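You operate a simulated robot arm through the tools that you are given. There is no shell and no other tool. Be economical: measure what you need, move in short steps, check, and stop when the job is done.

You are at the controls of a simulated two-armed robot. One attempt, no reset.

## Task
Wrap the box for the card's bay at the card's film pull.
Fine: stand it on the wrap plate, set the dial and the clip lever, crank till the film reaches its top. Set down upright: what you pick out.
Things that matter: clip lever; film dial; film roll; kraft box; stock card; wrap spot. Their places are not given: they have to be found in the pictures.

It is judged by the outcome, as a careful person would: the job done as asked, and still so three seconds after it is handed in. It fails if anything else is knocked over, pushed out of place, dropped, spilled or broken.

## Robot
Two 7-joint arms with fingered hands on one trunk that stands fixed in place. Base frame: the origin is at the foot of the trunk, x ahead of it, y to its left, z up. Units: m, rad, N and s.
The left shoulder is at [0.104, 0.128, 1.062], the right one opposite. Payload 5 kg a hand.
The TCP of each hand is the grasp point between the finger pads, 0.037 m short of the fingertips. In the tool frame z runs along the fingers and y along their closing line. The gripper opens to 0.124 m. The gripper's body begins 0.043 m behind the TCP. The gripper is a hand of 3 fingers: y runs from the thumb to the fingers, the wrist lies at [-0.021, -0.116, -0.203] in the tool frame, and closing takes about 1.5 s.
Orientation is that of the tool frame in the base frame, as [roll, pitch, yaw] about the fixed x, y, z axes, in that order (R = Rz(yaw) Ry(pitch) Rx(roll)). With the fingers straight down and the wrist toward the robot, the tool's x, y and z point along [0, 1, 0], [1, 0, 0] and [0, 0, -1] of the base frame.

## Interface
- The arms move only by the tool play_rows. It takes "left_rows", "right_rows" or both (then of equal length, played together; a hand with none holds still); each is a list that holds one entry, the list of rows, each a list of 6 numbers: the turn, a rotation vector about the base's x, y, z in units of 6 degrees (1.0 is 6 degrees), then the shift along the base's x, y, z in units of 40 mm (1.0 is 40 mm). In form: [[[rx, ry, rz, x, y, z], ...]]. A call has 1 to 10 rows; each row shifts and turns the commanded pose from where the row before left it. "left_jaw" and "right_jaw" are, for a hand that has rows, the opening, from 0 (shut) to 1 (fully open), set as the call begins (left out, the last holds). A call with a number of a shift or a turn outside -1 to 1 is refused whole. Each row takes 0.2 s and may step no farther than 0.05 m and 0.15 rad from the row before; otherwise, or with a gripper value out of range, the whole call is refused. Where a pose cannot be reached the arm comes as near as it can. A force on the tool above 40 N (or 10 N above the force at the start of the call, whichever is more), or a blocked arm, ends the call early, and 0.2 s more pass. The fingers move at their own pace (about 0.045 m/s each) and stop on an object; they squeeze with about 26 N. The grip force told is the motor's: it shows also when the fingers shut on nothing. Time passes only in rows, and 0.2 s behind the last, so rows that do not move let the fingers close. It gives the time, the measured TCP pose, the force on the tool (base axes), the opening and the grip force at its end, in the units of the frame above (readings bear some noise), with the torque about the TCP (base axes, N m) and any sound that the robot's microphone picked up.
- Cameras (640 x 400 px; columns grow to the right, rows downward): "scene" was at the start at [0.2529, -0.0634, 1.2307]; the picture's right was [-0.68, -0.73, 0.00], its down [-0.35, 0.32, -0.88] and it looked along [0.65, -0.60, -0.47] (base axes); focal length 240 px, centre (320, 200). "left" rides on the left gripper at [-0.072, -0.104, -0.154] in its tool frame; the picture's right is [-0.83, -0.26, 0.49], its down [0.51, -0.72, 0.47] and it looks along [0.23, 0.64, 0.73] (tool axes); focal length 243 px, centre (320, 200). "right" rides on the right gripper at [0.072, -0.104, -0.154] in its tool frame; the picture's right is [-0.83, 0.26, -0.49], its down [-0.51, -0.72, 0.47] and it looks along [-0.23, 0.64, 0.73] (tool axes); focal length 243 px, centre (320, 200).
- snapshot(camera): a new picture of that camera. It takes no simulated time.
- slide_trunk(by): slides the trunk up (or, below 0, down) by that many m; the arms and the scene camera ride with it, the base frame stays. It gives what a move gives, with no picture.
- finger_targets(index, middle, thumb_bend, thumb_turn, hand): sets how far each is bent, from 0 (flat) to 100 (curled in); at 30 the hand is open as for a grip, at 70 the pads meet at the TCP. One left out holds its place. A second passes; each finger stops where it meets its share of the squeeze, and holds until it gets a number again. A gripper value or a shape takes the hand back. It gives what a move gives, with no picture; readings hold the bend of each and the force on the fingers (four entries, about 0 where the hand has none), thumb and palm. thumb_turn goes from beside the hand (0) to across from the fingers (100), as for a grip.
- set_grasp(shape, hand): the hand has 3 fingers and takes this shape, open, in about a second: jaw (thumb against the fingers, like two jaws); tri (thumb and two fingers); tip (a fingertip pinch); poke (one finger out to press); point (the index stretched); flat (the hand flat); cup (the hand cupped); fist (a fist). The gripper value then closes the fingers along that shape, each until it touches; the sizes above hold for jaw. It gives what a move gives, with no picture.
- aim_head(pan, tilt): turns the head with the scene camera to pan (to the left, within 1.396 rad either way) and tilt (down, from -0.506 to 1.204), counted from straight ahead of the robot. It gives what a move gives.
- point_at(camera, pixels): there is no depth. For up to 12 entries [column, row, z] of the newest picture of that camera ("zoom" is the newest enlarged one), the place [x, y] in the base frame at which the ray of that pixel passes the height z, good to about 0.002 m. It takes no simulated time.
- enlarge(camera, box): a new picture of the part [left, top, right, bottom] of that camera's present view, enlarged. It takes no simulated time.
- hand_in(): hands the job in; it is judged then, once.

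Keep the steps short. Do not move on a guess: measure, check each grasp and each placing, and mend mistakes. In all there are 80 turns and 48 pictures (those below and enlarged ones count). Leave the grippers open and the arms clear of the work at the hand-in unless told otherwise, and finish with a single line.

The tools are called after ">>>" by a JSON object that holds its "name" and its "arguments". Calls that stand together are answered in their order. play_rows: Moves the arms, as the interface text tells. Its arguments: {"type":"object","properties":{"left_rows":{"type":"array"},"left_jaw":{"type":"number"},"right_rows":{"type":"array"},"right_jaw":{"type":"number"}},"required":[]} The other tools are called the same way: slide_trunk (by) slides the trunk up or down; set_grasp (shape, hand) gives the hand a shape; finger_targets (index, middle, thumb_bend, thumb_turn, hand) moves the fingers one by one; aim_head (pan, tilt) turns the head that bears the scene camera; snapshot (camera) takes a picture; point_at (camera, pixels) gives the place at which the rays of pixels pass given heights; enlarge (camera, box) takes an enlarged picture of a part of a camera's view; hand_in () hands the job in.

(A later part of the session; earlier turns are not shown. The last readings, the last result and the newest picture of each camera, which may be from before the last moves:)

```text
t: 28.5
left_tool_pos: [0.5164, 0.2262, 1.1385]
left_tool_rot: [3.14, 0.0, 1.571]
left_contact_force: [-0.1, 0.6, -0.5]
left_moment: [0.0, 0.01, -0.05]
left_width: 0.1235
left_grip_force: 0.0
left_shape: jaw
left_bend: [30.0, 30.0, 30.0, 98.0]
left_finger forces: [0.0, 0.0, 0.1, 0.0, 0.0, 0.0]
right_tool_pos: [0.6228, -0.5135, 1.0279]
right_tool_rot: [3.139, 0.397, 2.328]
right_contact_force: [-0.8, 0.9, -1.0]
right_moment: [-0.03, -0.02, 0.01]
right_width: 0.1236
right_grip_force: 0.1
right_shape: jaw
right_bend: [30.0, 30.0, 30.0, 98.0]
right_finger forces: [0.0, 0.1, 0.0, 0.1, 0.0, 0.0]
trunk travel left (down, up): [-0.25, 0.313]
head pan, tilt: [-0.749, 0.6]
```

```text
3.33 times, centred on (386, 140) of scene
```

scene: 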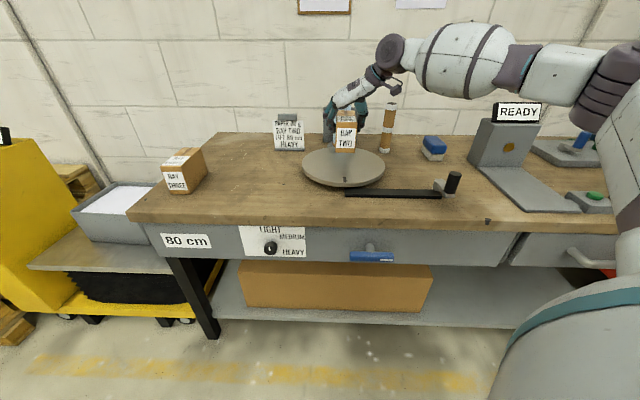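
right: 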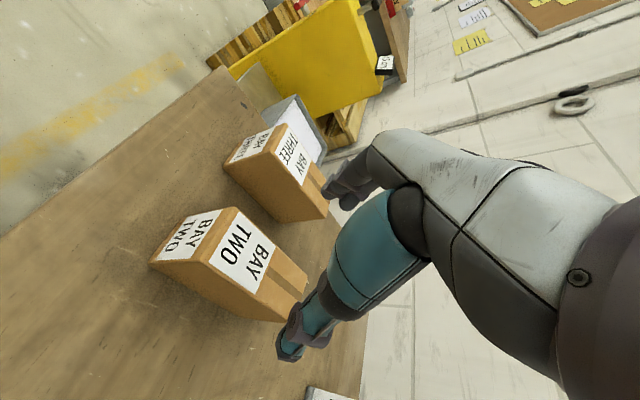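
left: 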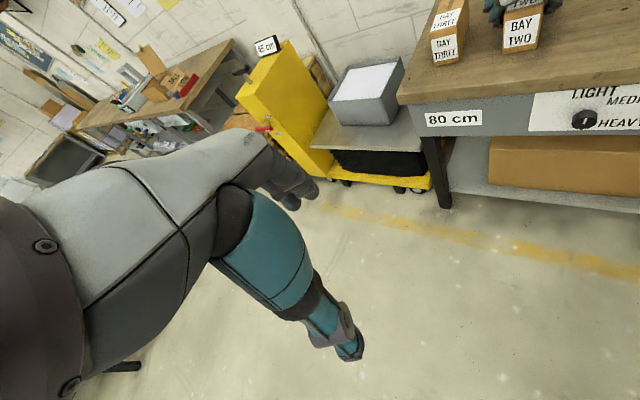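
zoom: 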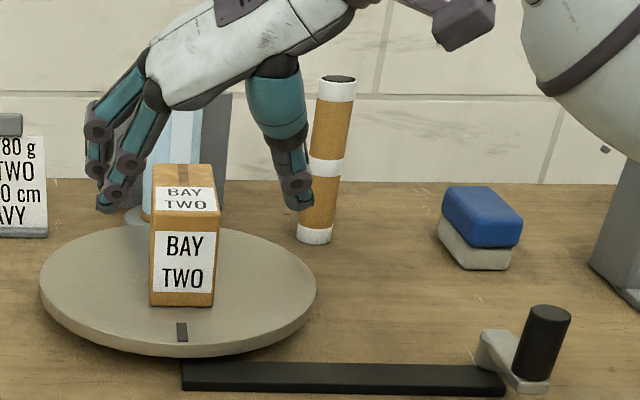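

The box stands upright near the plate centre. Next is the dial: I take close-ups of the knob in the scene and left cameras to triangulate.

>>> {"name": "enlarge", "arguments": {"camera": "left", "box": [512, 75, 640, 155]}}

>>> {"name": "point_at", "arguments": {"camera": "left", "pixels": [[582, 120, 0.74], [582, 120, 0.72], [582, 120, 0.7], [582, 120, 0.68]]}}

>>> {"name": "enlarge", "arguments": {"camera": "scene", "box": [228, 210, 420, 330]}}

>>> {"name": "point_at", "arguments": {"camera": "scene", "pixels": [[270, 247, 0.74], [270, 247, 0.72], [270, 247, 0.7], [270, 247, 0.68]]}}

```text
5.00 times, centred on (576, 115) of left
```

zoom: 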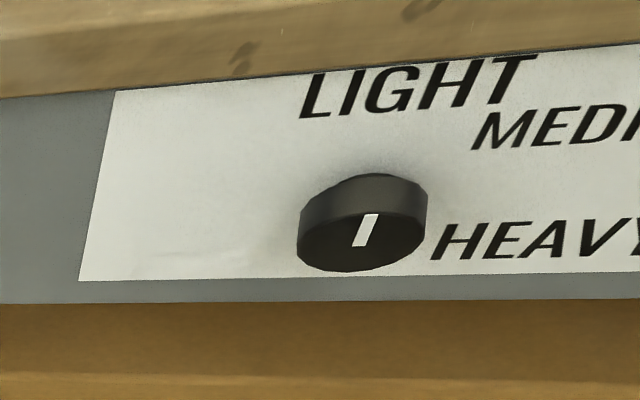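

```text
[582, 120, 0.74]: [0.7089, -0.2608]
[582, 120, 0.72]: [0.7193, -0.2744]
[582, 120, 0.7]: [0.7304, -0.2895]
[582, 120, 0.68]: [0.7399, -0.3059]
```

```text
3.33 times, centred on (324, 270) of scene
```

zoom: 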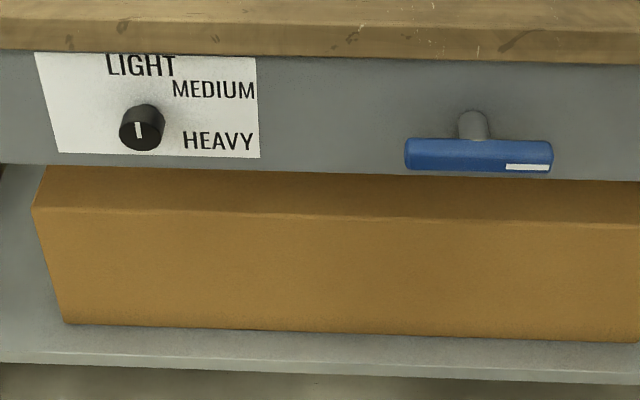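

```text
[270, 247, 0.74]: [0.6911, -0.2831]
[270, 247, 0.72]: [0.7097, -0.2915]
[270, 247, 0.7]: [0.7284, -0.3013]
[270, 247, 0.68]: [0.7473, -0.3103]
```

I refine with the actual knob face centre (left 584,123.6; scene 269.7,249.9), plus the lever centre and ends and the panel's edges.

>>> {"name": "point_at", "arguments": {"camera": "left", "pixels": [[584, 123.6, 0.72], [584, 123.6, 0.7], [584, 123.6, 0.68]]}}

>>> {"name": "point_at", "arguments": {"camera": "zoom", "pixels": [[139, 133, 0.72], [139, 133, 0.7], [139, 133, 0.68], [479, 155, 0.72], [479, 155, 0.7], [479, 155, 0.68], [405, 155, 0.7], [553, 155, 0.7], [473, 118, 0.72], [320, 56, 0.76], [320, 175, 0.66]]}}

```text
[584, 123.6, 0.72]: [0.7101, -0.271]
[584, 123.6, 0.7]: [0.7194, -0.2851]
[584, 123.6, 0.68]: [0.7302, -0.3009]
```

```text
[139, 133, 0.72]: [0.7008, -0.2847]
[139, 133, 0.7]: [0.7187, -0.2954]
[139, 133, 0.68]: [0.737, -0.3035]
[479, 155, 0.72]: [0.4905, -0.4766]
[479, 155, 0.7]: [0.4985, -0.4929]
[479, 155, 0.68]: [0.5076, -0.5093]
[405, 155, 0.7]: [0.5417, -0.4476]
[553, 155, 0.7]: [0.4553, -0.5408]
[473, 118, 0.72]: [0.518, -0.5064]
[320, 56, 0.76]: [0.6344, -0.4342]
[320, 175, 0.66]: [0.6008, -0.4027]
```

Knob face is about (0.726,-0.298,0.687): s=0.323, d=0.715; apron at d≈0.745. Now the label directions around the knob.

>>> {"name": "point_at", "arguments": {"camera": "zoom", "pixels": [[218, 141, 0.69], [218, 141, 0.67], [214, 90, 0.74], [214, 90, 0.72], [140, 66, 0.76], [140, 66, 0.74], [37, 54, 0.76], [60, 153, 0.66], [259, 156, 0.66], [257, 57, 0.76]]}}

```text
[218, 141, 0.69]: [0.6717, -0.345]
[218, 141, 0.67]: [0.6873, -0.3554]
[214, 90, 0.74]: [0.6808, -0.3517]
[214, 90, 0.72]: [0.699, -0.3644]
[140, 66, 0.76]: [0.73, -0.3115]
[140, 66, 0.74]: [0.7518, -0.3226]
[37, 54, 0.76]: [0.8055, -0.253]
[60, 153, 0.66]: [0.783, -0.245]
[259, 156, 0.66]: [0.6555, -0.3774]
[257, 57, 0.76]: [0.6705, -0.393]
```

Labels measured about the knob axis: LIGHT 0°, MEDIUM ≈60°, HEAVY ≈120° clockwise. I bring the right hand back in front of the bench while tilting the fingers toward horizontal.

>>> {"name": "play_rows", "arguments": {"right_rows": [[[-0.727, -0.687, 0, 0, 0.82, 0], [-0.727, -0.687, 0, 0, 0.82, 0], [-0.727, -0.687, 0, 0, 0.82, 0], [-0.727, -0.687, 0, 0, 0.82, 0], [-0.727, -0.687, 0, 0, 0.82, 0], [-0.727, -0.687, 0, 0, 0.82, 0], [-0.727, -0.687, 0, 0, 0.82, 0], [-0.727, -0.687, 0, 0, 0.82, 0], [-0.727, -0.687, 0, 0, 0.82, 0], [-0.727, -0.687, 0, 0, 0.82, 0]]], "right_jaw": 0.6}}

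>>> {"name": "play_rows", "arguments": {"right_rows": [[[-0.443, -0.419, 0, 0, 0, 0], [-0.443, -0.419, 0, 0, 0, 0], [-0.429, 0.454, 0, 0, 0, -0.95], [-0.429, 0.454, 0, 0, 0, -0.95], [-0.429, 0.454, 0, 0, 0, -0.95], [-0.429, 0.454, 0, 0, 0, -0.95], [-0.429, 0.454, 0, 0, 0, -0.95], [-0.429, 0.454, 0, 0, 0, -0.95], [-0.429, 0.454, 0, 0, 0, -0.95], [-0.429, 0.454, 0, 0, 0, -0.95]]]}}

>>> {"name": "snapshot", "arguments": {"camera": "scene"}}

```text
t: 30.7
left_tool_pos: [0.5167, 0.2272, 1.1362]
left_tool_rot: [-3.141, 0.003, 1.57]
left_contact_force: [0.1, 1.1, 0.0]
left_moment: [-0.06, -0.01, -0.01]
left_width: 0.1237
left_grip_force: 0.0
left_shape: jaw
left_bend: [30.0, 30.0, 30.0, 98.0]
left_finger forces: [0.0, 0.0, 0.0, 0.0, 0.0, 0.0]
right_tool_pos: [0.6721, -0.1878, 1.0383]
right_tool_rot: [-3.123, 1.444, 2.348]
right_contact_force: [-0.1, 0.9, 0.4]
right_moment: [-0.01, 0.01, -0.05]
right_width: 0.0748
right_grip_force: 0.0
right_shape: jaw
right_bend: [73.0, 41.0, 64.0, 100.0]
right_finger forces: [0.0, 0.0, 0.0, 0.0, 0.0, 0.0]
right hand out of reach, approached as far as the arm can: row 6, 7, 8, 9
trunk travel left (down, up): [-0.25, 0.313]
head pan, tilt: [-0.749, 0.6]
```

```text
t: 32.9
left_tool_pos: [0.5173, 0.2256, 1.1371]
left_tool_rot: [-3.14, 0.0, 1.57]
left_contact_force: [0.6, 0.0, 0.0]
left_moment: [0.02, 0.02, -0.04]
left_width: 0.1235
left_grip_force: 0.0
left_shape: jaw
left_bend: [30.0, 30.0, 30.0, 98.0]
left_finger forces: [0.0, 0.1, 0.0, 0.0, 0.0, 0.0]
right_tool_pos: [0.6713, -0.1891, 0.7331]
right_tool_rot: [-1.573, 1.047, -2.385]
right_contact_force: [0.3, -0.1, 0.6]
right_moment: [-0.01, 0.04, -0.01]
right_width: 0.0748
right_grip_force: 0.1
right_shape: jaw
right_bend: [73.0, 41.0, 64.0, 100.0]
right_finger forces: [0.0, 0.0, 0.0, 0.0, 0.0, 0.0]
trunk travel left (down, up): [-0.25, 0.313]
head pan, tilt: [-0.749, 0.6]
```

```text
19 pictures are left
```

scene: 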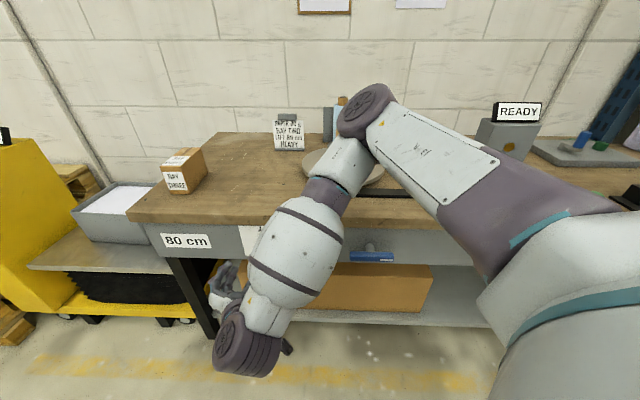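

Hand orientation is right (z along n, closing line 30° below left). I line up with the knob at s=0.323, z=0.687, d=0.62 and check with the hand camera.

>>> {"name": "play_rows", "arguments": {"right_rows": [[[0, 0, 0, -0.146, -0.48, -0.575], [0, 0, 0, -0.146, -0.48, -0.575], [0, 0, 0, 0, 0, 0]]]}}

>>> {"name": "snapshot", "arguments": {"camera": "right"}}

>>> {"name": "snapshot", "arguments": {"camera": "left"}}

```text
t: 33.7
left_tool_pos: [0.5158, 0.2273, 1.1378]
left_tool_rot: [3.14, -0.001, 1.569]
left_contact_force: [0.7, -0.7, -0.4]
left_moment: [0.0, -0.02, -0.02]
left_width: 0.1239
left_grip_force: 0.0
left_shape: jaw
left_bend: [30.0, 30.0, 30.0, 98.0]
left_finger forces: [0.0, 0.0, 0.0, 0.0, 0.0, 0.0]
right_tool_pos: [0.6587, -0.2267, 0.6883]
right_tool_rot: [-1.571, 1.047, -2.383]
right_contact_force: [0.7, 0.1, 0.3]
right_moment: [0.01, 0.01, 0.0]
right_width: 0.0749
right_grip_force: 0.0
right_shape: jaw
right_bend: [73.0, 41.0, 64.0, 100.0]
right_finger forces: [0.1, 0.1, 0.0, 0.0, 0.1, 0.0]
trunk travel left (down, up): [-0.25, 0.313]
head pan, tilt: [-0.749, 0.6]
```

```text
18 pictures are left
```

right: 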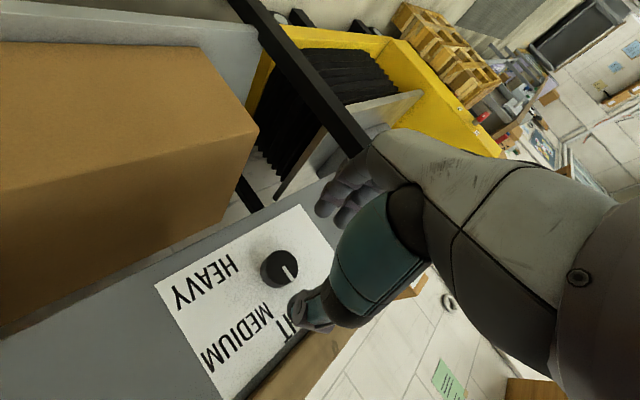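

```text
17 pictures are left
```

left: 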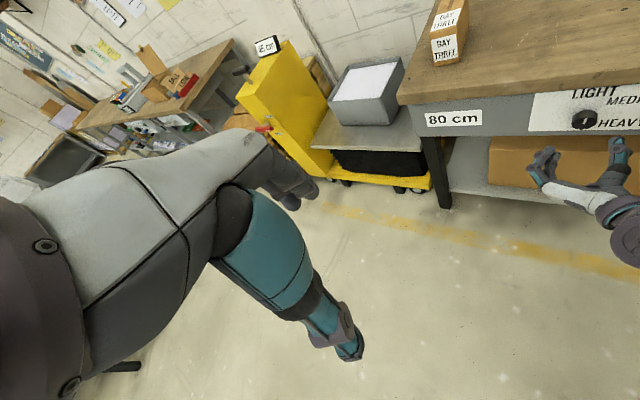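

The right camera sees the dial well. I check the knob face centre (≈280,268) against my estimate, and label positions.

>>> {"name": "point_at", "arguments": {"camera": "right", "pixels": [[281, 269, 0.7], [281, 269, 0.69], [281, 269, 0.68], [208, 282, 0.65], [208, 282, 0.66], [235, 340, 0.72], [235, 340, 0.71], [294, 283, 0.71], [294, 283, 0.7], [281, 269, 0.67]]}}

>>> {"name": "enlarge", "arguments": {"camera": "right", "box": [150, 200, 342, 320]}}

```text
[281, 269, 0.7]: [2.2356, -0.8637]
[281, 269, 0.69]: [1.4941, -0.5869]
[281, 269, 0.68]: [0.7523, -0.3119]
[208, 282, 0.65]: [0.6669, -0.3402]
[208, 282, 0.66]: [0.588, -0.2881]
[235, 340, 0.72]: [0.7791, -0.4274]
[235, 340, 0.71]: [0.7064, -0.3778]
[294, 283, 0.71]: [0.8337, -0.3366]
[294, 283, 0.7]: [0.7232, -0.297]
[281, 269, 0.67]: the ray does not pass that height
```

```text
3.33 times, centred on (246, 260) of right
```

zoom: 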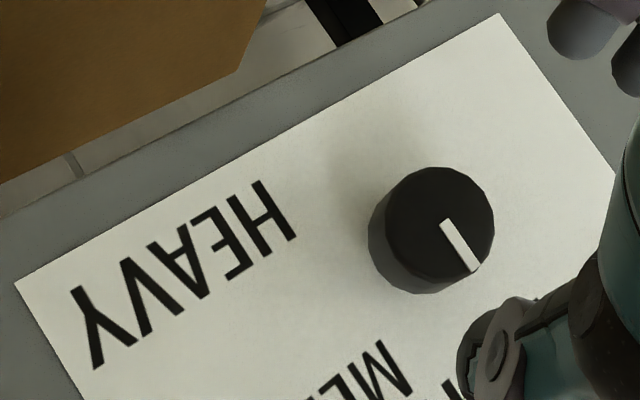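

Knob axis refined to s≈0.319, z≈0.681. I advance to d≈0.70 so the finger ends surround the knob, watching force.

>>> {"name": "play_rows", "arguments": {"right_rows": [[[0, 0, 0, 0.451, -0.525, -0.058], [0, 0, 0, 0.451, -0.525, -0.058], [0, 0, 0, 0.451, -0.525, -0.058], [0, 0, 0, 0, 0, 0]]]}}

>>> {"name": "enlarge", "arguments": {"camera": "right", "box": [200, 170, 424, 310]}}

```text
t: 34.7
left_tool_pos: [0.5171, 0.2269, 1.1376]
left_tool_rot: [-3.141, 0.0, 1.572]
left_contact_force: [1.0, 0.2, 1.0]
left_moment: [-0.03, 0.02, -0.01]
left_width: 0.1236
left_grip_force: 0.1
left_shape: jaw
left_bend: [30.0, 30.0, 30.0, 98.0]
left_finger forces: [0.0, 0.0, 0.1, 0.2, 0.0, 0.0]
right_tool_pos: [0.7136, -0.2907, 0.6806]
right_tool_rot: [-1.572, 1.048, -2.386]
right_contact_force: [0.2, -0.4, 0.1]
right_moment: [-0.01, 0.01, 0.01]
right_width: 0.0749
right_grip_force: 0.1
right_shape: jaw
right_bend: [73.0, 41.0, 64.0, 100.0]
right_finger forces: [0.1, 0.0, 0.0, 0.1, 0.0, 0.1]
trunk travel left (down, up): [-0.25, 0.313]
head pan, tilt: [-0.749, 0.6]
```

```text
2.86 times, centred on (312, 240) of right
```

zoom: 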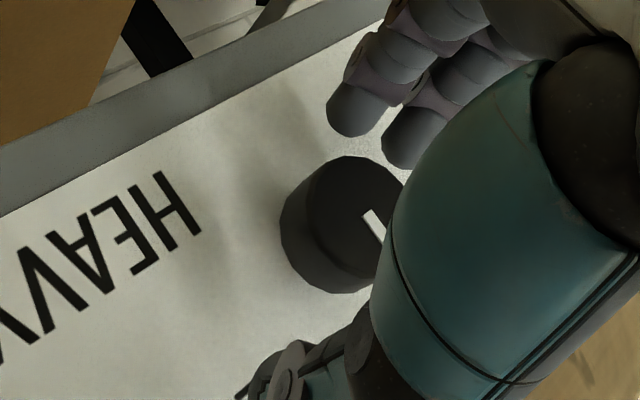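

The knob lies on the line between fingers and thumb. I close on it.

>>> {"name": "play_rows", "arguments": {"right_rows": [[[0, 0, 0, 0, 0, 0], [0, 0, 0, 0, 0, 0], [0, 0, 0, 0, 0, 0], [0, 0, 0, 0, 0, 0], [0, 0, 0, 0, 0, 0], [0, 0, 0, 0, 0, 0], [0, 0, 0, 0, 0, 0]]], "right_jaw": 0}}

```text
t: 36.3
left_tool_pos: [0.5156, 0.2265, 1.1379]
left_tool_rot: [3.14, 0.0, 1.57]
left_contact_force: [-0.1, 0.1, -0.1]
left_moment: [-0.03, -0.01, 0.01]
left_width: 0.1237
left_grip_force: 0.0
left_shape: jaw
left_bend: [30.0, 30.0, 30.0, 98.0]
left_finger forces: [0.1, 0.0, 0.0, 0.0, 0.0, 0.0]
right_tool_pos: [0.7137, -0.2906, 0.6808]
right_tool_rot: [-1.575, 1.049, -2.387]
right_contact_force: [1.7, -1.0, 0.0]
right_moment: [0.02, -0.03, 0.04]
right_width: 0.0318
right_grip_force: 26.0
right_shape: jaw
right_bend: [74.0, 52.0, 74.0, 100.0]
right_finger forces: [14.6, 7.9, 0.0, 0.0, 21.9, 0.0]
trunk travel left (down, up): [-0.25, 0.313]
head pan, tilt: [-0.749, 0.6]
```

Firm grip at 32 mm. I turn 60° clockwise (about +n) and check moments.

>>> {"name": "play_rows", "arguments": {"right_rows": [[[0.687, -0.727, 0, 0, 0, 0], [0.687, -0.727, 0, 0, 0, 0], [0.687, -0.727, 0, 0, 0, 0], [0.687, -0.727, 0, 0, 0, 0], [0.687, -0.727, 0, 0, 0, 0], [0.687, -0.727, 0, 0, 0, 0], [0.687, -0.727, 0, 0, 0, 0], [0.687, -0.727, 0, 0, 0, 0], [0.687, -0.727, 0, 0, 0, 0], [0.687, -0.727, 0, 0, 0, 0]]]}}

>>> {"name": "snapshot", "arguments": {"camera": "right"}}

```text
t: 38.5
left_tool_pos: [0.5196, 0.2257, 1.1368]
left_tool_rot: [-3.136, 0.0, 1.571]
left_contact_force: [0.2, -0.8, 0.1]
left_moment: [0.04, -0.01, 0.0]
left_width: 0.1236
left_grip_force: 0.2
left_shape: jaw
left_bend: [30.0, 30.0, 30.0, 98.0]
left_finger forces: [0.1, 0.0, 0.0, 0.0, 0.0, 0.0]
right_tool_pos: [0.7145, -0.2898, 0.6788]
right_tool_rot: [1.573, 1.047, 0.761]
right_contact_force: [-0.5, 5.3, -23.9]
right_moment: [0.38, 0.62, 0.08]
right_width: 0.0307
right_grip_force: 26.1
right_shape: jaw
right_bend: [74.0, 55.0, 74.0, 99.0]
right_finger forces: [17.5, 4.0, 0.1, 0.0, 29.4, 0.0]
trunk travel left (down, up): [-0.25, 0.313]
head pan, tilt: [-0.749, 0.6]
```

```text
14 pictures are left
```

right: 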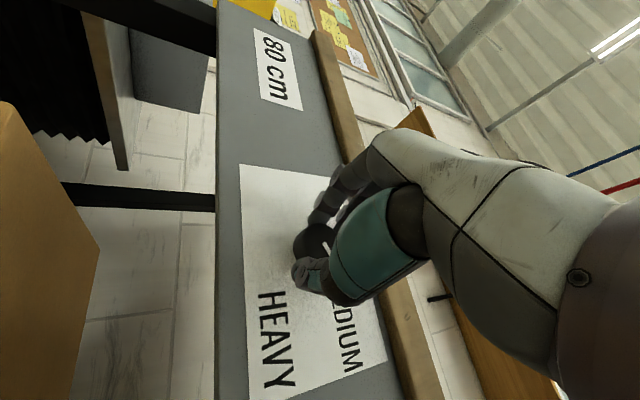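

Some sideways force built up (-24 N in z). I enlarge to see the mark.

>>> {"name": "enlarge", "arguments": {"camera": "right", "box": [256, 200, 384, 280]}}

```text
5.00 times, centred on (320, 240) of right
```

zoom: 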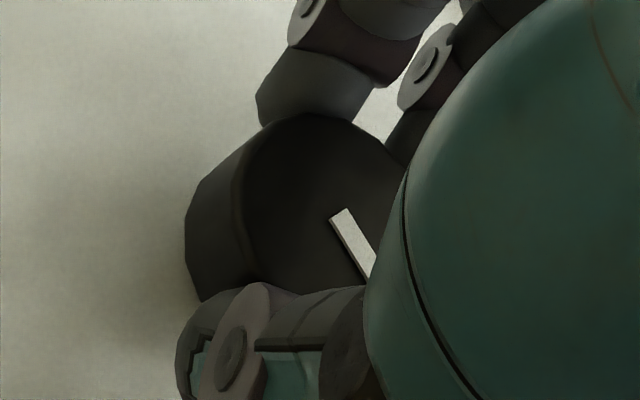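

The mark turned about 60° with the hand. I ease the hand 2 mm down and go on turning 30°.

>>> {"name": "play_rows", "arguments": {"right_rows": [[[0, 0, 0, 0, 0, -0.06], [0.687, -0.727, 0, 0, 0, 0], [0.687, -0.727, 0, 0, 0, 0], [0.687, -0.727, 0, 0, 0, 0], [0.687, -0.727, 0, 0, 0, 0], [0.687, -0.727, 0, 0, 0, 0]]]}}

```text
t: 39.3
left_tool_pos: [0.5178, 0.2264, 1.1376]
left_tool_rot: [-3.14, 0.001, 1.571]
left_contact_force: [-0.6, -0.3, -0.3]
left_moment: [0.03, -0.05, 0.07]
left_width: 0.1237
left_grip_force: 0.0
left_shape: jaw
left_bend: [30.0, 30.0, 30.0, 98.0]
left_finger forces: [0.1, 0.0, 0.0, 0.0, 0.0, 0.0]
right_tool_pos: [0.7173, -0.2906, 0.6795]
right_tool_rot: [1.586, 0.861, 0.781]
right_contact_force: [-2.3, 7.4, -13.2]
right_moment: [0.21, 0.28, 0.16]
right_width: 0.0313
right_grip_force: 26.4
right_shape: jaw
right_bend: [74.0, 56.0, 74.0, 99.0]
right_finger forces: [17.6, 5.8, 0.1, 0.0, 26.9, 0.1]
right hand out of reach, approached as far as the arm can: row 3, 4
trunk travel left (down, up): [-0.25, 0.313]
head pan, tilt: [-0.749, 0.6]
stopped in row 4 (right hand): the force on the tool passed its limit at 41 N (the readings are from after the stop); the commanded pose is now the measured one
```

The wrist is at its limit ~10° further on. I open, turn the hand back 70° and regrip.

>>> {"name": "play_rows", "arguments": {"right_rows": [[[0, 0, 0, 0, 0, 0], [0, 0, 0, 0, 0, 0], [0, 0, 0, 0, 0, 0], [0, 0, 0, 0, 0, 0], [0, 0, 0, 0, 0, 0], [0, 0, 0, -0.05, -0.05, 0.03]]], "right_jaw": 0.6}}

>>> {"name": "play_rows", "arguments": {"right_rows": [[[-0.687, 0.727, 0, 0, 0, 0], [-0.687, 0.727, 0, 0, 0, 0], [-0.687, 0.727, 0, 0, 0, 0], [-0.687, 0.727, 0, 0, 0, 0], [-0.687, 0.727, 0, 0, 0, 0], [-0.687, 0.727, 0, 0, 0, 0], [-0.687, 0.727, 0, 0, 0, 0], [-0.687, 0.727, 0, 0, 0, 0], [-0.687, 0.727, 0, 0, 0, 0], [-0.687, 0.727, 0, 0, 0, 0]]]}}

>>> {"name": "play_rows", "arguments": {"right_rows": [[[-0.63, 0.667, 0, 0, 0, 0], [-0.63, 0.667, 0, 0, 0, 0], [0, 0, 0, 0, 0, 0]]]}}

>>> {"name": "enlarge", "arguments": {"camera": "right", "box": [200, 170, 424, 310]}}

```text
t: 40.7
left_tool_pos: [0.5154, 0.2265, 1.1383]
left_tool_rot: [3.141, 0.002, 1.569]
left_contact_force: [-0.2, 0.4, -0.2]
left_moment: [-0.01, -0.02, 0.0]
left_width: 0.1235
left_grip_force: 0.1
left_shape: jaw
left_bend: [30.0, 30.0, 30.0, 98.0]
left_finger forces: [0.0, 0.0, 0.0, 0.0, 0.0, 0.0]
right_tool_pos: [0.7145, -0.2939, 0.6837]
right_tool_rot: [1.584, 0.858, 0.776]
right_contact_force: [0.3, -1.0, -0.1]
right_moment: [0.02, 0.0, 0.0]
right_width: 0.0742
right_grip_force: 0.0
right_shape: jaw
right_bend: [73.0, 41.0, 65.0, 100.0]
right_finger forces: [0.0, 0.1, 0.0, 0.0, 0.1, 0.0]
trunk travel left (down, up): [-0.25, 0.313]
head pan, tilt: [-0.749, 0.6]
```

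```text
t: 42.9
left_tool_pos: [0.5157, 0.2272, 1.1386]
left_tool_rot: [3.141, 0.0, 1.57]
left_contact_force: [-0.7, 0.1, -0.4]
left_moment: [-0.01, -0.04, -0.02]
left_width: 0.1237
left_grip_force: 0.2
left_shape: jaw
left_bend: [30.0, 30.0, 30.0, 98.0]
left_finger forces: [0.0, 0.0, 0.0, 0.0, 0.0, 0.0]
right_tool_pos: [0.7143, -0.2942, 0.6827]
right_tool_rot: [-1.61, 1.236, -2.422]
right_contact_force: [-0.7, 0.7, -1.7]
right_moment: [-0.01, 0.0, -0.03]
right_width: 0.0737
right_grip_force: 0.1
right_shape: jaw
right_bend: [73.0, 41.0, 65.0, 100.0]
right_finger forces: [0.1, 0.1, 0.0, 0.1, 0.0, 0.0]
trunk travel left (down, up): [-0.25, 0.313]
head pan, tilt: [-0.749, 0.6]
```

```text
t: 43.7
left_tool_pos: [0.5168, 0.2253, 1.1388]
left_tool_rot: [3.142, 0.001, 1.571]
left_contact_force: [0.5, -0.2, -0.6]
left_moment: [-0.01, 0.01, -0.01]
left_width: 0.1234
left_grip_force: 0.0
left_shape: jaw
left_bend: [30.0, 30.0, 30.0, 98.0]
left_finger forces: [0.0, 0.0, 0.0, 0.0, 0.0, 0.0]
right_tool_pos: [0.7149, -0.2939, 0.6826]
right_tool_rot: [-1.599, 1.045, -2.413]
right_contact_force: [-0.3, 0.1, -0.4]
right_moment: [-0.01, -0.03, 0.04]
right_width: 0.074
right_grip_force: 0.0
right_shape: jaw
right_bend: [73.0, 41.0, 65.0, 100.0]
right_finger forces: [0.0, 0.0, 0.0, 0.0, 0.0, 0.0]
trunk travel left (down, up): [-0.25, 0.313]
head pan, tilt: [-0.749, 0.6]
```

```text
2.86 times, centred on (312, 240) of right
```

zoom: 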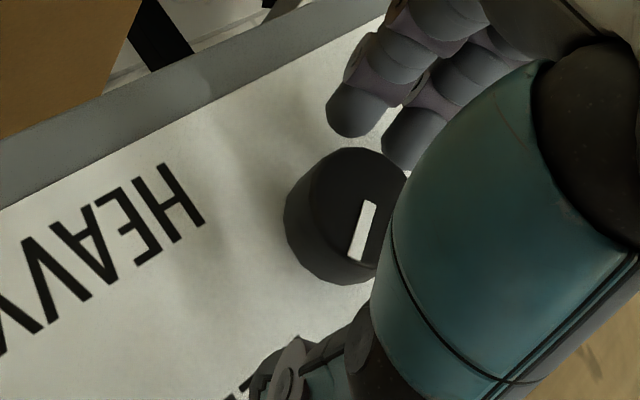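

The mark is now ~50–55° clockwise. I rotate back another 18°, grip again, and turn 60° more.

>>> {"name": "play_rows", "arguments": {"right_rows": [[[-0.687, 0.727, 0, 0, 0, 0], [-0.687, 0.727, 0, 0, 0, 0], [-0.687, 0.727, 0, 0, 0, 0], [0, 0, 0, 0, 0, -0.05]]]}}

>>> {"name": "play_rows", "arguments": {"right_rows": [[[0, 0, 0, 0, 0, 0], [0, 0, 0, 0, 0, 0], [0, 0, 0, 0, 0, 0], [0, 0, 0, 0, 0, 0], [0, 0, 0, 0, 0, 0], [0, 0, 0, 0, 0, 0], [0, 0, 0, 0, 0, 0]]], "right_jaw": 0}}

>>> {"name": "play_rows", "arguments": {"right_rows": [[[0.687, -0.727, 0, 0, 0, 0], [0.687, -0.727, 0, 0, 0, 0], [0.687, -0.727, 0, 0, 0, 0], [0.687, -0.727, 0, 0, 0, 0], [0.687, -0.727, 0, 0, 0, 0], [0.687, -0.727, 0, 0, 0, 0], [0.687, -0.727, 0, 0, 0, 0], [0.687, -0.727, 0, 0, 0, 0], [0.687, -0.727, 0, 0, 0, 0], [0.687, -0.727, 0, 0, 0, -0.04]]]}}

```text
t: 44.7
left_tool_pos: [0.5162, 0.2263, 1.1371]
left_tool_rot: [-3.141, 0.0, 1.571]
left_contact_force: [-0.4, -0.6, 0.4]
left_moment: [0.03, 0.02, 0.04]
left_width: 0.1237
left_grip_force: 0.1
left_shape: jaw
left_bend: [30.0, 30.0, 30.0, 98.0]
left_finger forces: [0.0, 0.0, 0.0, 0.0, 0.0, 0.0]
right_tool_pos: [0.714, -0.2944, 0.6806]
right_tool_rot: [-1.586, 0.729, -2.403]
right_contact_force: [1.0, -0.4, -0.3]
right_moment: [0.04, 0.02, -0.01]
right_width: 0.0738
right_grip_force: 0.1
right_shape: jaw
right_bend: [73.0, 41.0, 65.0, 100.0]
right_finger forces: [0.0, 0.0, 0.1, 0.0, 0.0, 0.1]
trunk travel left (down, up): [-0.25, 0.313]
head pan, tilt: [-0.749, 0.6]
```

```text
t: 46.3
left_tool_pos: [0.5156, 0.2268, 1.1378]
left_tool_rot: [3.141, 0.001, 1.571]
left_contact_force: [0.9, -0.9, 0.2]
left_moment: [0.01, 0.0, 0.02]
left_width: 0.1238
left_grip_force: 0.0
left_shape: jaw
left_bend: [30.0, 30.0, 30.0, 98.0]
left_finger forces: [0.0, 0.0, 0.0, 0.1, 0.0, 0.0]
right_tool_pos: [0.7129, -0.2936, 0.6799]
right_tool_rot: [-1.587, 0.73, -2.404]
right_contact_force: [1.3, -2.0, -0.6]
right_moment: [-0.01, 0.02, 0.05]
right_width: 0.0307
right_grip_force: 25.8
right_shape: jaw
right_bend: [74.0, 52.0, 74.0, 100.0]
right_finger forces: [14.0, 7.7, 0.0, 0.1, 22.8, 0.1]
trunk travel left (down, up): [-0.25, 0.313]
head pan, tilt: [-0.749, 0.6]
```

```text
t: 48.5
left_tool_pos: [0.5183, 0.2262, 1.1367]
left_tool_rot: [-3.14, -0.001, 1.57]
left_contact_force: [0.1, 0.1, -0.1]
left_moment: [-0.04, 0.0, 0.02]
left_width: 0.1237
left_grip_force: 0.1
left_shape: jaw
left_bend: [30.0, 30.0, 30.0, 98.0]
left_finger forces: [0.0, 0.0, 0.1, 0.0, 0.0, 0.0]
right_tool_pos: [0.7157, -0.293, 0.6758]
right_tool_rot: [1.651, 1.365, 0.843]
right_contact_force: [-1.6, 10.7, -21.8]
right_moment: [0.12, 0.78, 0.47]
right_width: 0.0311
right_grip_force: 26.6
right_shape: jaw
right_bend: [74.0, 52.0, 75.0, 100.0]
right_finger forces: [24.8, 7.7, 0.1, 0.0, 25.4, 0.0]
trunk travel left (down, up): [-0.25, 0.313]
head pan, tilt: [-0.749, 0.6]
```

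I open to let go and check the mark with the hand camera.

>>> {"name": "play_rows", "arguments": {"right_rows": [[[0, 0, 0, 0, 0, 0], [0, 0, 0, 0, 0, 0], [0, 0, 0, 0, 0, 0], [0, 0, 0, 0, 0, 0], [0, 0, 0, 0, 0, 0], [0, 0, 0, -0.3, 0.32, 0], [0, 0, 0, -0.4, 0.42, 0], [0, 0, 0, -0.4, 0.42, 0], [0, 0, 0, -0.4, 0.42, 0]]], "right_jaw": 0.6}}

>>> {"name": "enlarge", "arguments": {"camera": "right", "box": [180, 150, 404, 290]}}

```text
t: 50.5
left_tool_pos: [0.5178, 0.2282, 1.1376]
left_tool_rot: [-3.14, 0.0, 1.571]
left_contact_force: [-0.2, 0.0, -0.8]
left_moment: [-0.02, 0.0, 0.0]
left_width: 0.1236
left_grip_force: 0.1
left_shape: jaw
left_bend: [30.0, 30.0, 30.0, 98.0]
left_finger forces: [0.1, 0.1, 0.1, 0.1, 0.0, 0.0]
right_tool_pos: [0.6556, -0.2313, 0.6787]
right_tool_rot: [1.629, 1.364, 0.82]
right_contact_force: [0.4, 0.1, -0.8]
right_moment: [0.02, -0.03, 0.03]
right_width: 0.0741
right_grip_force: 0.2
right_shape: jaw
right_bend: [73.0, 41.0, 65.0, 100.0]
right_finger forces: [0.0, 0.0, 0.0, 0.0, 0.1, 0.0]
trunk travel left (down, up): [-0.25, 0.313]
head pan, tilt: [-0.749, 0.6]
```

```text
2.86 times, centred on (292, 220) of right
```

zoom: 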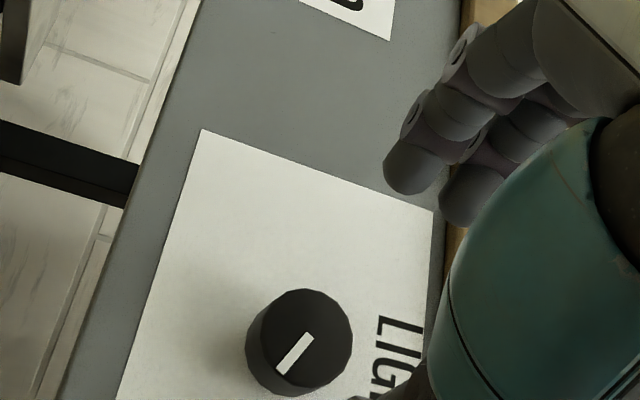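

The mark points ≈114° clockwise. I view the lower part including HEAVY to confirm.

>>> {"name": "enlarge", "arguments": {"camera": "right", "box": [150, 230, 422, 400]}}

```text
2.35 times, centred on (286, 315) of right
```

zoom: 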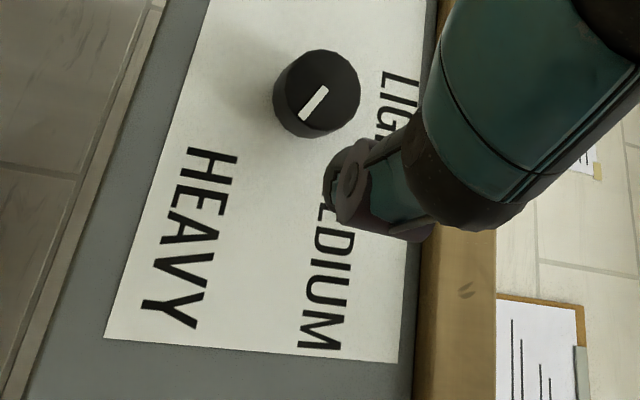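

The mark points at HEAVY (within a few degrees). Now the clip lever: I move the right hand, fingers shut, in front of and below its left end (s≈0.07, d≈0.60, z≈0.62).

>>> {"name": "play_rows", "arguments": {"right_rows": [[[0, 0, 0, -0.69, -0.556, -0.21], [0, 0, 0, -0.69, -0.556, -0.21], [0, 0, 0, -0.69, -0.556, -0.21], [0, 0, 0, -0.69, -0.556, -0.21], [0, 0, 0, -0.69, -0.556, -0.21], [0, 0, 0, -0.69, -0.556, -0.21], [0, 0, 0, -0.69, -0.556, -0.21], [0, 0, 0, 0, 0, 0]]], "right_jaw": 0}}

>>> {"name": "snapshot", "arguments": {"camera": "scene"}}

```text
t: 52.3
left_tool_pos: [0.5169, 0.2256, 1.1374]
left_tool_rot: [3.141, 0.0, 1.573]
left_contact_force: [0.3, 0.3, -0.5]
left_moment: [-0.03, -0.04, -0.01]
left_width: 0.1239
left_grip_force: 0.0
left_shape: jaw
left_bend: [30.0, 30.0, 30.0, 98.0]
left_finger forces: [0.0, 0.0, 0.0, 0.0, 0.1, 0.1]
right_tool_pos: [0.4777, -0.404, 0.6353]
right_tool_rot: [1.644, 1.368, 0.836]
right_contact_force: [0.1, 0.6, -0.1]
right_moment: [0.0, 0.02, -0.02]
right_width: 0.0
right_grip_force: 26.2
right_shape: jaw
right_bend: [70.0, 70.0, 56.0, 100.0]
right_finger forces: [0.0, 0.0, 0.1, 0.0, 0.0, 0.1]
right hand out of reach, approached as far as the arm can: row 4, 5, 6, 7
trunk travel left (down, up): [-0.25, 0.313]
head pan, tilt: [-0.749, 0.6]
```

```text
9 pictures are left
```

scene: 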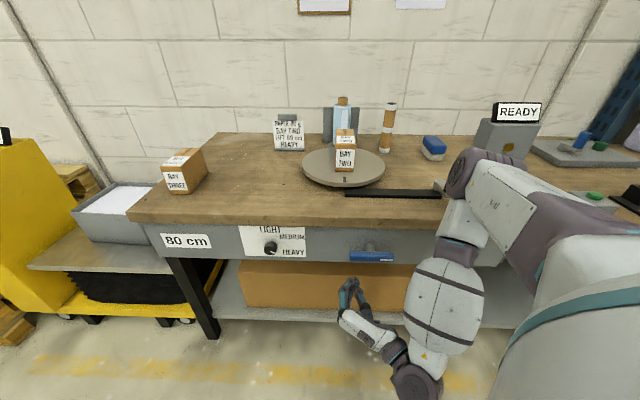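

The scene shows the hand at (355,300) below-left of the lever (372,256). I move in to d≈0.675 and push the left end up ~30° to feel whether it turns clockwise.

>>> {"name": "play_rows", "arguments": {"right_rows": [[[0, 0, 0, 0.455, -0.481, 0], [0, 0, 0, 0.455, -0.481, 0], [0, 0, 0, 0, 0, 0.45], [0, 0, 0, 0.109, 0.103, 0.34], [0, 0, 0, 0.109, 0.103, 0.34]]]}}

>>> {"name": "snapshot", "arguments": {"camera": "scene"}}

```text
t: 53.5
left_tool_pos: [0.5161, 0.2265, 1.1382]
left_tool_rot: [-3.14, 0.0, 1.571]
left_contact_force: [0.1, -0.4, 0.1]
left_moment: [-0.02, 0.04, 0.04]
left_width: 0.1235
left_grip_force: 0.1
left_shape: jaw
left_bend: [30.0, 30.0, 30.0, 98.0]
left_finger forces: [0.1, 0.0, 0.0, 0.0, 0.2, 0.1]
right_tool_pos: [0.5223, -0.4334, 0.6814]
right_tool_rot: [1.617, 1.362, 0.809]
right_contact_force: [0.9, 0.5, -1.6]
right_moment: [0.07, 0.02, 0.03]
right_width: 0.0
right_grip_force: 26.2
right_shape: jaw
right_bend: [70.0, 70.0, 56.0, 100.0]
right_finger forces: [0.1, 0.0, 0.0, 0.1, 0.1, 0.0]
trunk travel left (down, up): [-0.25, 0.313]
head pan, tilt: [-0.749, 0.6]
```

```text
8 pictures are left
```

scene: 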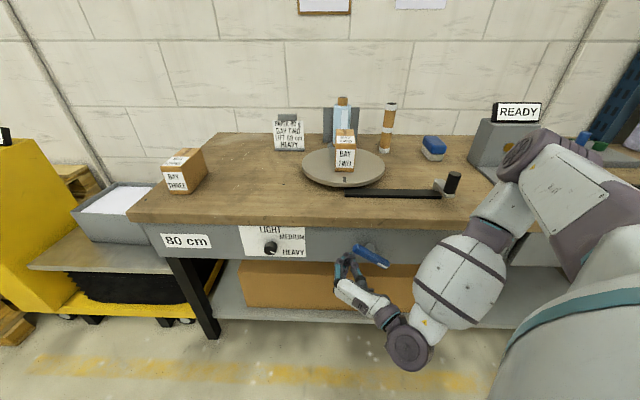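

The lever turns clockwise with little resistance (~30° now). I follow its arc on to vertical.

>>> {"name": "play_rows", "arguments": {"right_rows": [[[0, 0, 0, -0.033, -0.031, 0.375], [0, 0, 0, -0.033, -0.031, 0.375], [0, 0, 0, -0.164, -0.155, 0.3], [0, 0, 0, -0.164, -0.155, 0.3], [0, 0, 0, 0, 0, 0]]]}}

>>> {"name": "play_rows", "arguments": {"right_rows": [[[0, 0, 0, -0.1, -0.095, 0], [0, 0, 0, -0.1, -0.095, 0], [0, 0, 0, 0, 0, 0]]]}}

>>> {"name": "enlarge", "arguments": {"camera": "scene", "box": [228, 200, 452, 340]}}

```text
t: 54.7
left_tool_pos: [0.5171, 0.2267, 1.137]
left_tool_rot: [-3.14, 0.001, 1.571]
left_contact_force: [-0.3, 0.8, 0.4]
left_moment: [0.0, 0.04, 0.0]
left_width: 0.1237
left_grip_force: 0.0
left_shape: jaw
left_bend: [30.0, 30.0, 30.0, 98.0]
left_finger forces: [0.0, 0.0, 0.0, 0.0, 0.0, 0.0]
right_tool_pos: [0.5067, -0.4478, 0.7352]
right_tool_rot: [1.634, 1.365, 0.826]
right_contact_force: [0.0, -0.3, 0.7]
right_moment: [0.01, -0.01, 0.02]
right_width: 0.0
right_grip_force: 25.8
right_shape: jaw
right_bend: [70.0, 70.0, 56.0, 100.0]
right_finger forces: [0.1, 0.1, 0.0, 0.0, 0.0, 0.1]
trunk travel left (down, up): [-0.25, 0.313]
head pan, tilt: [-0.749, 0.6]
```

```text
t: 55.5
left_tool_pos: [0.5173, 0.2263, 1.1373]
left_tool_rot: [3.141, 0.0, 1.57]
left_contact_force: [-0.3, -0.3, -0.1]
left_moment: [0.05, 0.02, -0.02]
left_width: 0.124
left_grip_force: 0.1
left_shape: jaw
left_bend: [30.0, 30.0, 30.0, 98.0]
left_finger forces: [0.0, 0.0, 0.0, 0.0, 0.0, 0.0]
right_tool_pos: [0.4986, -0.4565, 0.7356]
right_tool_rot: [1.623, 1.364, 0.812]
right_contact_force: [-0.9, 0.4, 0.3]
right_moment: [0.01, -0.02, 0.0]
right_width: 0.0
right_grip_force: 26.2
right_shape: jaw
right_bend: [70.0, 70.0, 56.0, 100.0]
right_finger forces: [0.1, 0.0, 0.1, 0.0, 0.0, 0.1]
trunk travel left (down, up): [-0.25, 0.313]
head pan, tilt: [-0.749, 0.6]
```

```text
2.86 times, centred on (340, 270) of scene
```

zoom: 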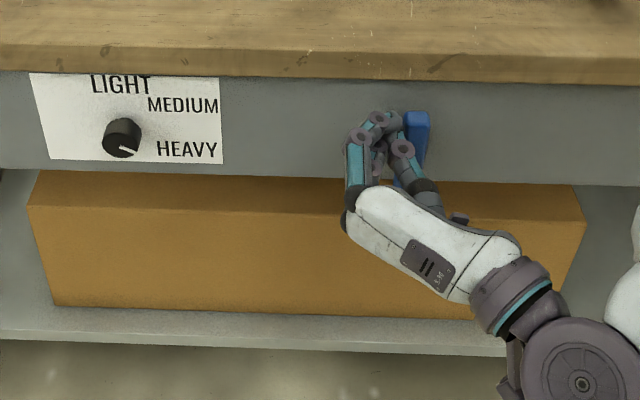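

The lever is practically vertical and the dial mark points to HEAVY. I nudge 4 mm more to feel for a stop, then back off.

>>> {"name": "play_rows", "arguments": {"right_rows": [[[0, 0, 0, -0.073, -0.069, 0], [0, 0, 0, 0, 0, 0]]]}}

>>> {"name": "play_rows", "arguments": {"right_rows": [[[0, 0, 0, 0.2, 0.19, 0], [0, 0, 0, -0.4, 0.42, 0], [0, 0, 0, -0.5, 0.53, 0], [0, 0, 0, -0.5, 0.53, 0], [0, 0, 0, 0, 0, 0]]]}}

>>> {"name": "enlarge", "arguments": {"camera": "scene", "box": [276, 90, 468, 280]}}

```text
t: 56.1
left_tool_pos: [0.517, 0.2268, 1.1377]
left_tool_rot: [-3.141, 0.001, 1.571]
left_contact_force: [0.4, -0.2, -0.6]
left_moment: [-0.01, -0.01, 0.03]
left_width: 0.1237
left_grip_force: 0.1
left_shape: jaw
left_bend: [30.0, 30.0, 30.0, 98.0]
left_finger forces: [0.0, 0.0, 0.0, 0.0, 0.0, 0.0]
right_tool_pos: [0.496, -0.4587, 0.7368]
right_tool_rot: [1.631, 1.362, 0.824]
right_contact_force: [1.3, 3.0, 0.1]
right_moment: [-0.02, 0.0, 0.08]
right_width: 0.0
right_grip_force: 26.1
right_shape: jaw
right_bend: [70.0, 70.0, 57.0, 100.0]
right_finger forces: [0.0, 0.1, 0.0, 0.0, 0.0, 0.0]
trunk travel left (down, up): [-0.25, 0.313]
head pan, tilt: [-0.749, 0.6]
```

```text
t: 57.3
left_tool_pos: [0.5166, 0.2266, 1.1378]
left_tool_rot: [3.141, 0.001, 1.571]
left_contact_force: [0.3, 0.0, -0.4]
left_moment: [0.01, 0.02, 0.03]
left_width: 0.1236
left_grip_force: 0.1
left_shape: jaw
left_bend: [30.0, 30.0, 30.0, 98.0]
left_finger forces: [0.0, 0.1, 0.0, 0.1, 0.1, 0.1]
right_tool_pos: [0.4472, -0.392, 0.7354]
right_tool_rot: [1.635, 1.362, 0.826]
right_contact_force: [-0.4, -0.3, -0.3]
right_moment: [-0.02, 0.02, -0.01]
right_width: 0.0001
right_grip_force: 26.2
right_shape: jaw
right_bend: [70.0, 70.0, 56.0, 100.0]
right_finger forces: [0.0, 0.0, 0.0, 0.1, 0.0, 0.1]
trunk travel left (down, up): [-0.25, 0.313]
head pan, tilt: [-0.749, 0.6]
```

```text
2.11 times, centred on (372, 185) of scene
```

zoom: 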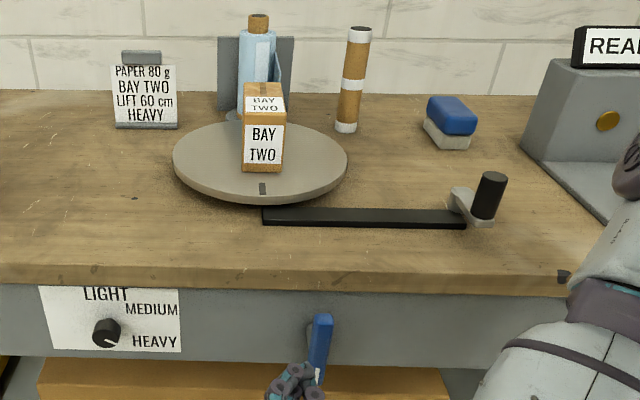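

The film tail has swung out toward the box after setting the clip. Now the crank: I measure handle base, top and pivot.

>>> {"name": "point_at", "arguments": {"camera": "zoom", "pixels": [[484, 213, 0.82], [484, 213, 0.83], [484, 213, 0.84], [491, 178, 0.87], [491, 178, 0.88], [491, 178, 0.89], [491, 178, 0.9], [461, 192, 0.83], [461, 192, 0.84], [465, 225, 0.8], [263, 222, 0.8]]}}

```text
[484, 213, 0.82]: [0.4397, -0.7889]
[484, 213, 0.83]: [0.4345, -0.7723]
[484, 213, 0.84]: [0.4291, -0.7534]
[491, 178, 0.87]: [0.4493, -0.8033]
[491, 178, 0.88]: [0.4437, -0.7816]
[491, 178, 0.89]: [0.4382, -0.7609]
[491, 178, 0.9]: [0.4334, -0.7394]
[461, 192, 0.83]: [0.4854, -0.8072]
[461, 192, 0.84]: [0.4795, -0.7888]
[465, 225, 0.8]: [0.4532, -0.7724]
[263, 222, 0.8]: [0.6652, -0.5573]
```

Handle axis ≈(0.437,-0.772), z 0.83–0.885; pivot ≈(0.4785,-0.793), radius ≈0.048. I raise the right hand in front of the bench while turning its fingers downward.

>>> {"name": "play_rows", "arguments": {"right_rows": [[[-0.687, 0.727, 0, 0, 0, 0.95], [-0.687, 0.727, 0, 0, 0, 0.95], [0.9606, -0.027, -0.679, 0, 0, 0.95], [0.9606, -0.027, -0.679, 0, 0, 0.95], [0.9606, -0.027, -0.679, 0, 0, 0.95], [0.9606, -0.027, -0.679, 0, 0, 0.95], [0.9606, -0.027, -0.679, 0, 0, 0.95], [0.9606, -0.027, -0.679, 0, 0, 0.95], [0.9606, -0.027, -0.679, 0, 0, 0.95], [0.9606, -0.027, -0.679, 0, 0, 0.95]]]}}

>>> {"name": "play_rows", "arguments": {"right_rows": [[[0.9606, -0.027, -0.679, 0, -0.4, 0], [0.9606, -0.027, -0.679, 0, -0.4, 0], [0.9606, -0.027, -0.679, 0, -0.4, 0], [0.9606, -0.027, -0.679, 0, -0.4, 0], [0.9606, -0.027, -0.679, 0, -0.4, 0], [0.9606, -0.027, -0.679, 0, -0.4, 0], [0.9606, -0.027, -0.679, 0, -0.4, 0], [0.9606, -0.027, -0.679, 0, -0.4, 0], [0.9606, -0.027, -0.679, 0, -0.4, 0], [0, 0, 0, 0, 0, 0]]], "right_jaw": 0.7}}

```text
t: 58.7
left_tool_pos: [0.5139, 0.2276, 1.1386]
left_tool_rot: [3.141, 0.0, 1.571]
left_contact_force: [1.0, -0.2, -0.3]
left_moment: [0.02, -0.01, -0.01]
left_width: 0.124
left_grip_force: 0.2
left_shape: jaw
left_bend: [30.0, 30.0, 30.0, 98.0]
left_finger forces: [0.0, 0.0, 0.0, 0.0, 0.0, 0.0]
right_tool_pos: [0.5432, -0.4646, 0.7934]
right_tool_rot: [2.542, 1.19, 1.485]
right_contact_force: [-12.3, 13.8, 5.7]
right_moment: [-0.1, 0.0, -0.05]
right_width: 0.0002
right_grip_force: 25.9
right_shape: jaw
right_bend: [70.0, 70.0, 56.0, 100.0]
right_finger forces: [0.1, 0.0, 0.0, 0.0, 0.0, 0.0]
right hand out of reach, approached as far as the arm can: row 1, 2, 3, 4, 5, 6
trunk travel left (down, up): [-0.25, 0.313]
head pan, tilt: [-0.749, 0.6]
stopped in row 6 (right hand): the force on the tool passed its limit at 60 N (the readings are from after the stop); the commanded pose is now the measured one
```

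```text
t: 59.2
left_tool_pos: [0.5112, 0.2267, 1.1399]
left_tool_rot: [3.138, 0.0, 1.572]
left_contact_force: [0.1, 1.1, 0.3]
left_moment: [-0.01, -0.05, 0.03]
left_width: 0.124
left_grip_force: 0.1
left_shape: jaw
left_bend: [30.0, 30.0, 30.0, 98.0]
left_finger forces: [0.0, 0.0, 0.0, 0.0, 0.0, 0.0]
right_tool_pos: [0.527, -0.4785, 0.7706]
right_tool_rot: [2.676, 1.08, 1.535]
right_contact_force: [-55.2, 23.6, -20.1]
right_moment: [0.02, 0.7, 0.53]
right_width: 0.0647
right_grip_force: 0.1
right_shape: jaw
right_bend: [74.0, 77.0, 58.0, 100.0]
right_finger forces: [24.2, 38.1, 0.0, 0.0, 0.6, 0.0]
trunk travel left (down, up): [-0.25, 0.313]
head pan, tilt: [-0.749, 0.6]
stopped in row 2 (right hand): the force on the tool passed its limit at 81 N (the readings are from after the stop); the commanded pose is now the measured one
```

The unreachable rows dragged the hand forward against the bench edge. I back it straight away from the bench first, in small steps.

>>> {"name": "play_rows", "arguments": {"right_rows": [[[0, 0, 0, -0.25, 0.27, 0], [0, 0, 0, -0.3, 0.32, 0], [0, 0, 0, -0.3, 0.32, 0]]]}}

>>> {"name": "snapshot", "arguments": {"camera": "scene"}}

```text
t: 60.0
left_tool_pos: [0.5152, 0.2279, 1.138]
left_tool_rot: [3.141, 0.001, 1.571]
left_contact_force: [0.4, 0.4, 0.2]
left_moment: [-0.03, 0.0, -0.02]
left_width: 0.1236
left_grip_force: 0.0
left_shape: jaw
left_bend: [30.0, 30.0, 30.0, 98.0]
left_finger forces: [0.0, 0.0, 0.1, 0.0, 0.0, 0.1]
right_tool_pos: [0.5271, -0.4592, 0.7529]
right_tool_rot: [2.646, 1.086, 1.509]
right_contact_force: [-11.7, 5.8, 3.8]
right_moment: [-0.23, -0.23, 0.03]
right_width: 0.0836
right_grip_force: 0.0
right_shape: jaw
right_bend: [27.0, 42.0, 57.0, 100.0]
right_finger forces: [0.0, 11.5, 0.0, 0.1, 2.0, 0.1]
right hand out of reach, approached as far as the arm can: row 1, 2, 3
trunk travel left (down, up): [-0.25, 0.313]
head pan, tilt: [-0.749, 0.6]
```

```text
5 pictures are left
```

scene: 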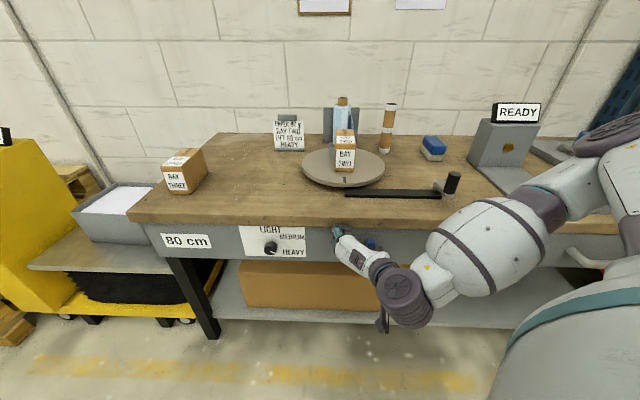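

The scene is intact; the hand is just left of the lever, tips under the overhang. I slide it left and back, where the arm has reach.

>>> {"name": "play_rows", "arguments": {"right_rows": [[[0, 0, 0, 0.2, 0.7, 0], [0, 0, 0, 0.2, 0.7, 0], [0, 0, 0, 0.2, 0.7, 0], [0, 0, 0, 0.2, 0.7, 0], [0, 0, 0, 0.2, 0.7, 0], [0, 0, 0, 0, 0, 0]]]}}

```text
t: 61.4
left_tool_pos: [0.5158, 0.2252, 1.1385]
left_tool_rot: [3.142, -0.002, 1.57]
left_contact_force: [-0.4, 0.3, 0.3]
left_moment: [0.0, 0.0, 0.01]
left_width: 0.1238
left_grip_force: 0.0
left_shape: jaw
left_bend: [30.0, 30.0, 30.0, 98.0]
left_finger forces: [0.0, 0.1, 0.0, 0.0, 0.1, 0.1]
right_tool_pos: [0.5671, -0.3217, 0.7476]
right_tool_rot: [2.654, 1.083, 1.516]
right_contact_force: [0.0, -0.3, 0.9]
right_moment: [0.02, 0.03, -0.01]
right_width: 0.0867
right_grip_force: 0.1
right_shape: jaw
right_bend: [27.0, 37.0, 58.0, 99.0]
right_finger forces: [0.0, 0.0, 0.0, 0.0, 0.0, 0.1]
right hand out of reach, approached as far as the arm can: row 1
trunk travel left (down, up): [-0.25, 0.313]
head pan, tilt: [-0.749, 0.6]
```

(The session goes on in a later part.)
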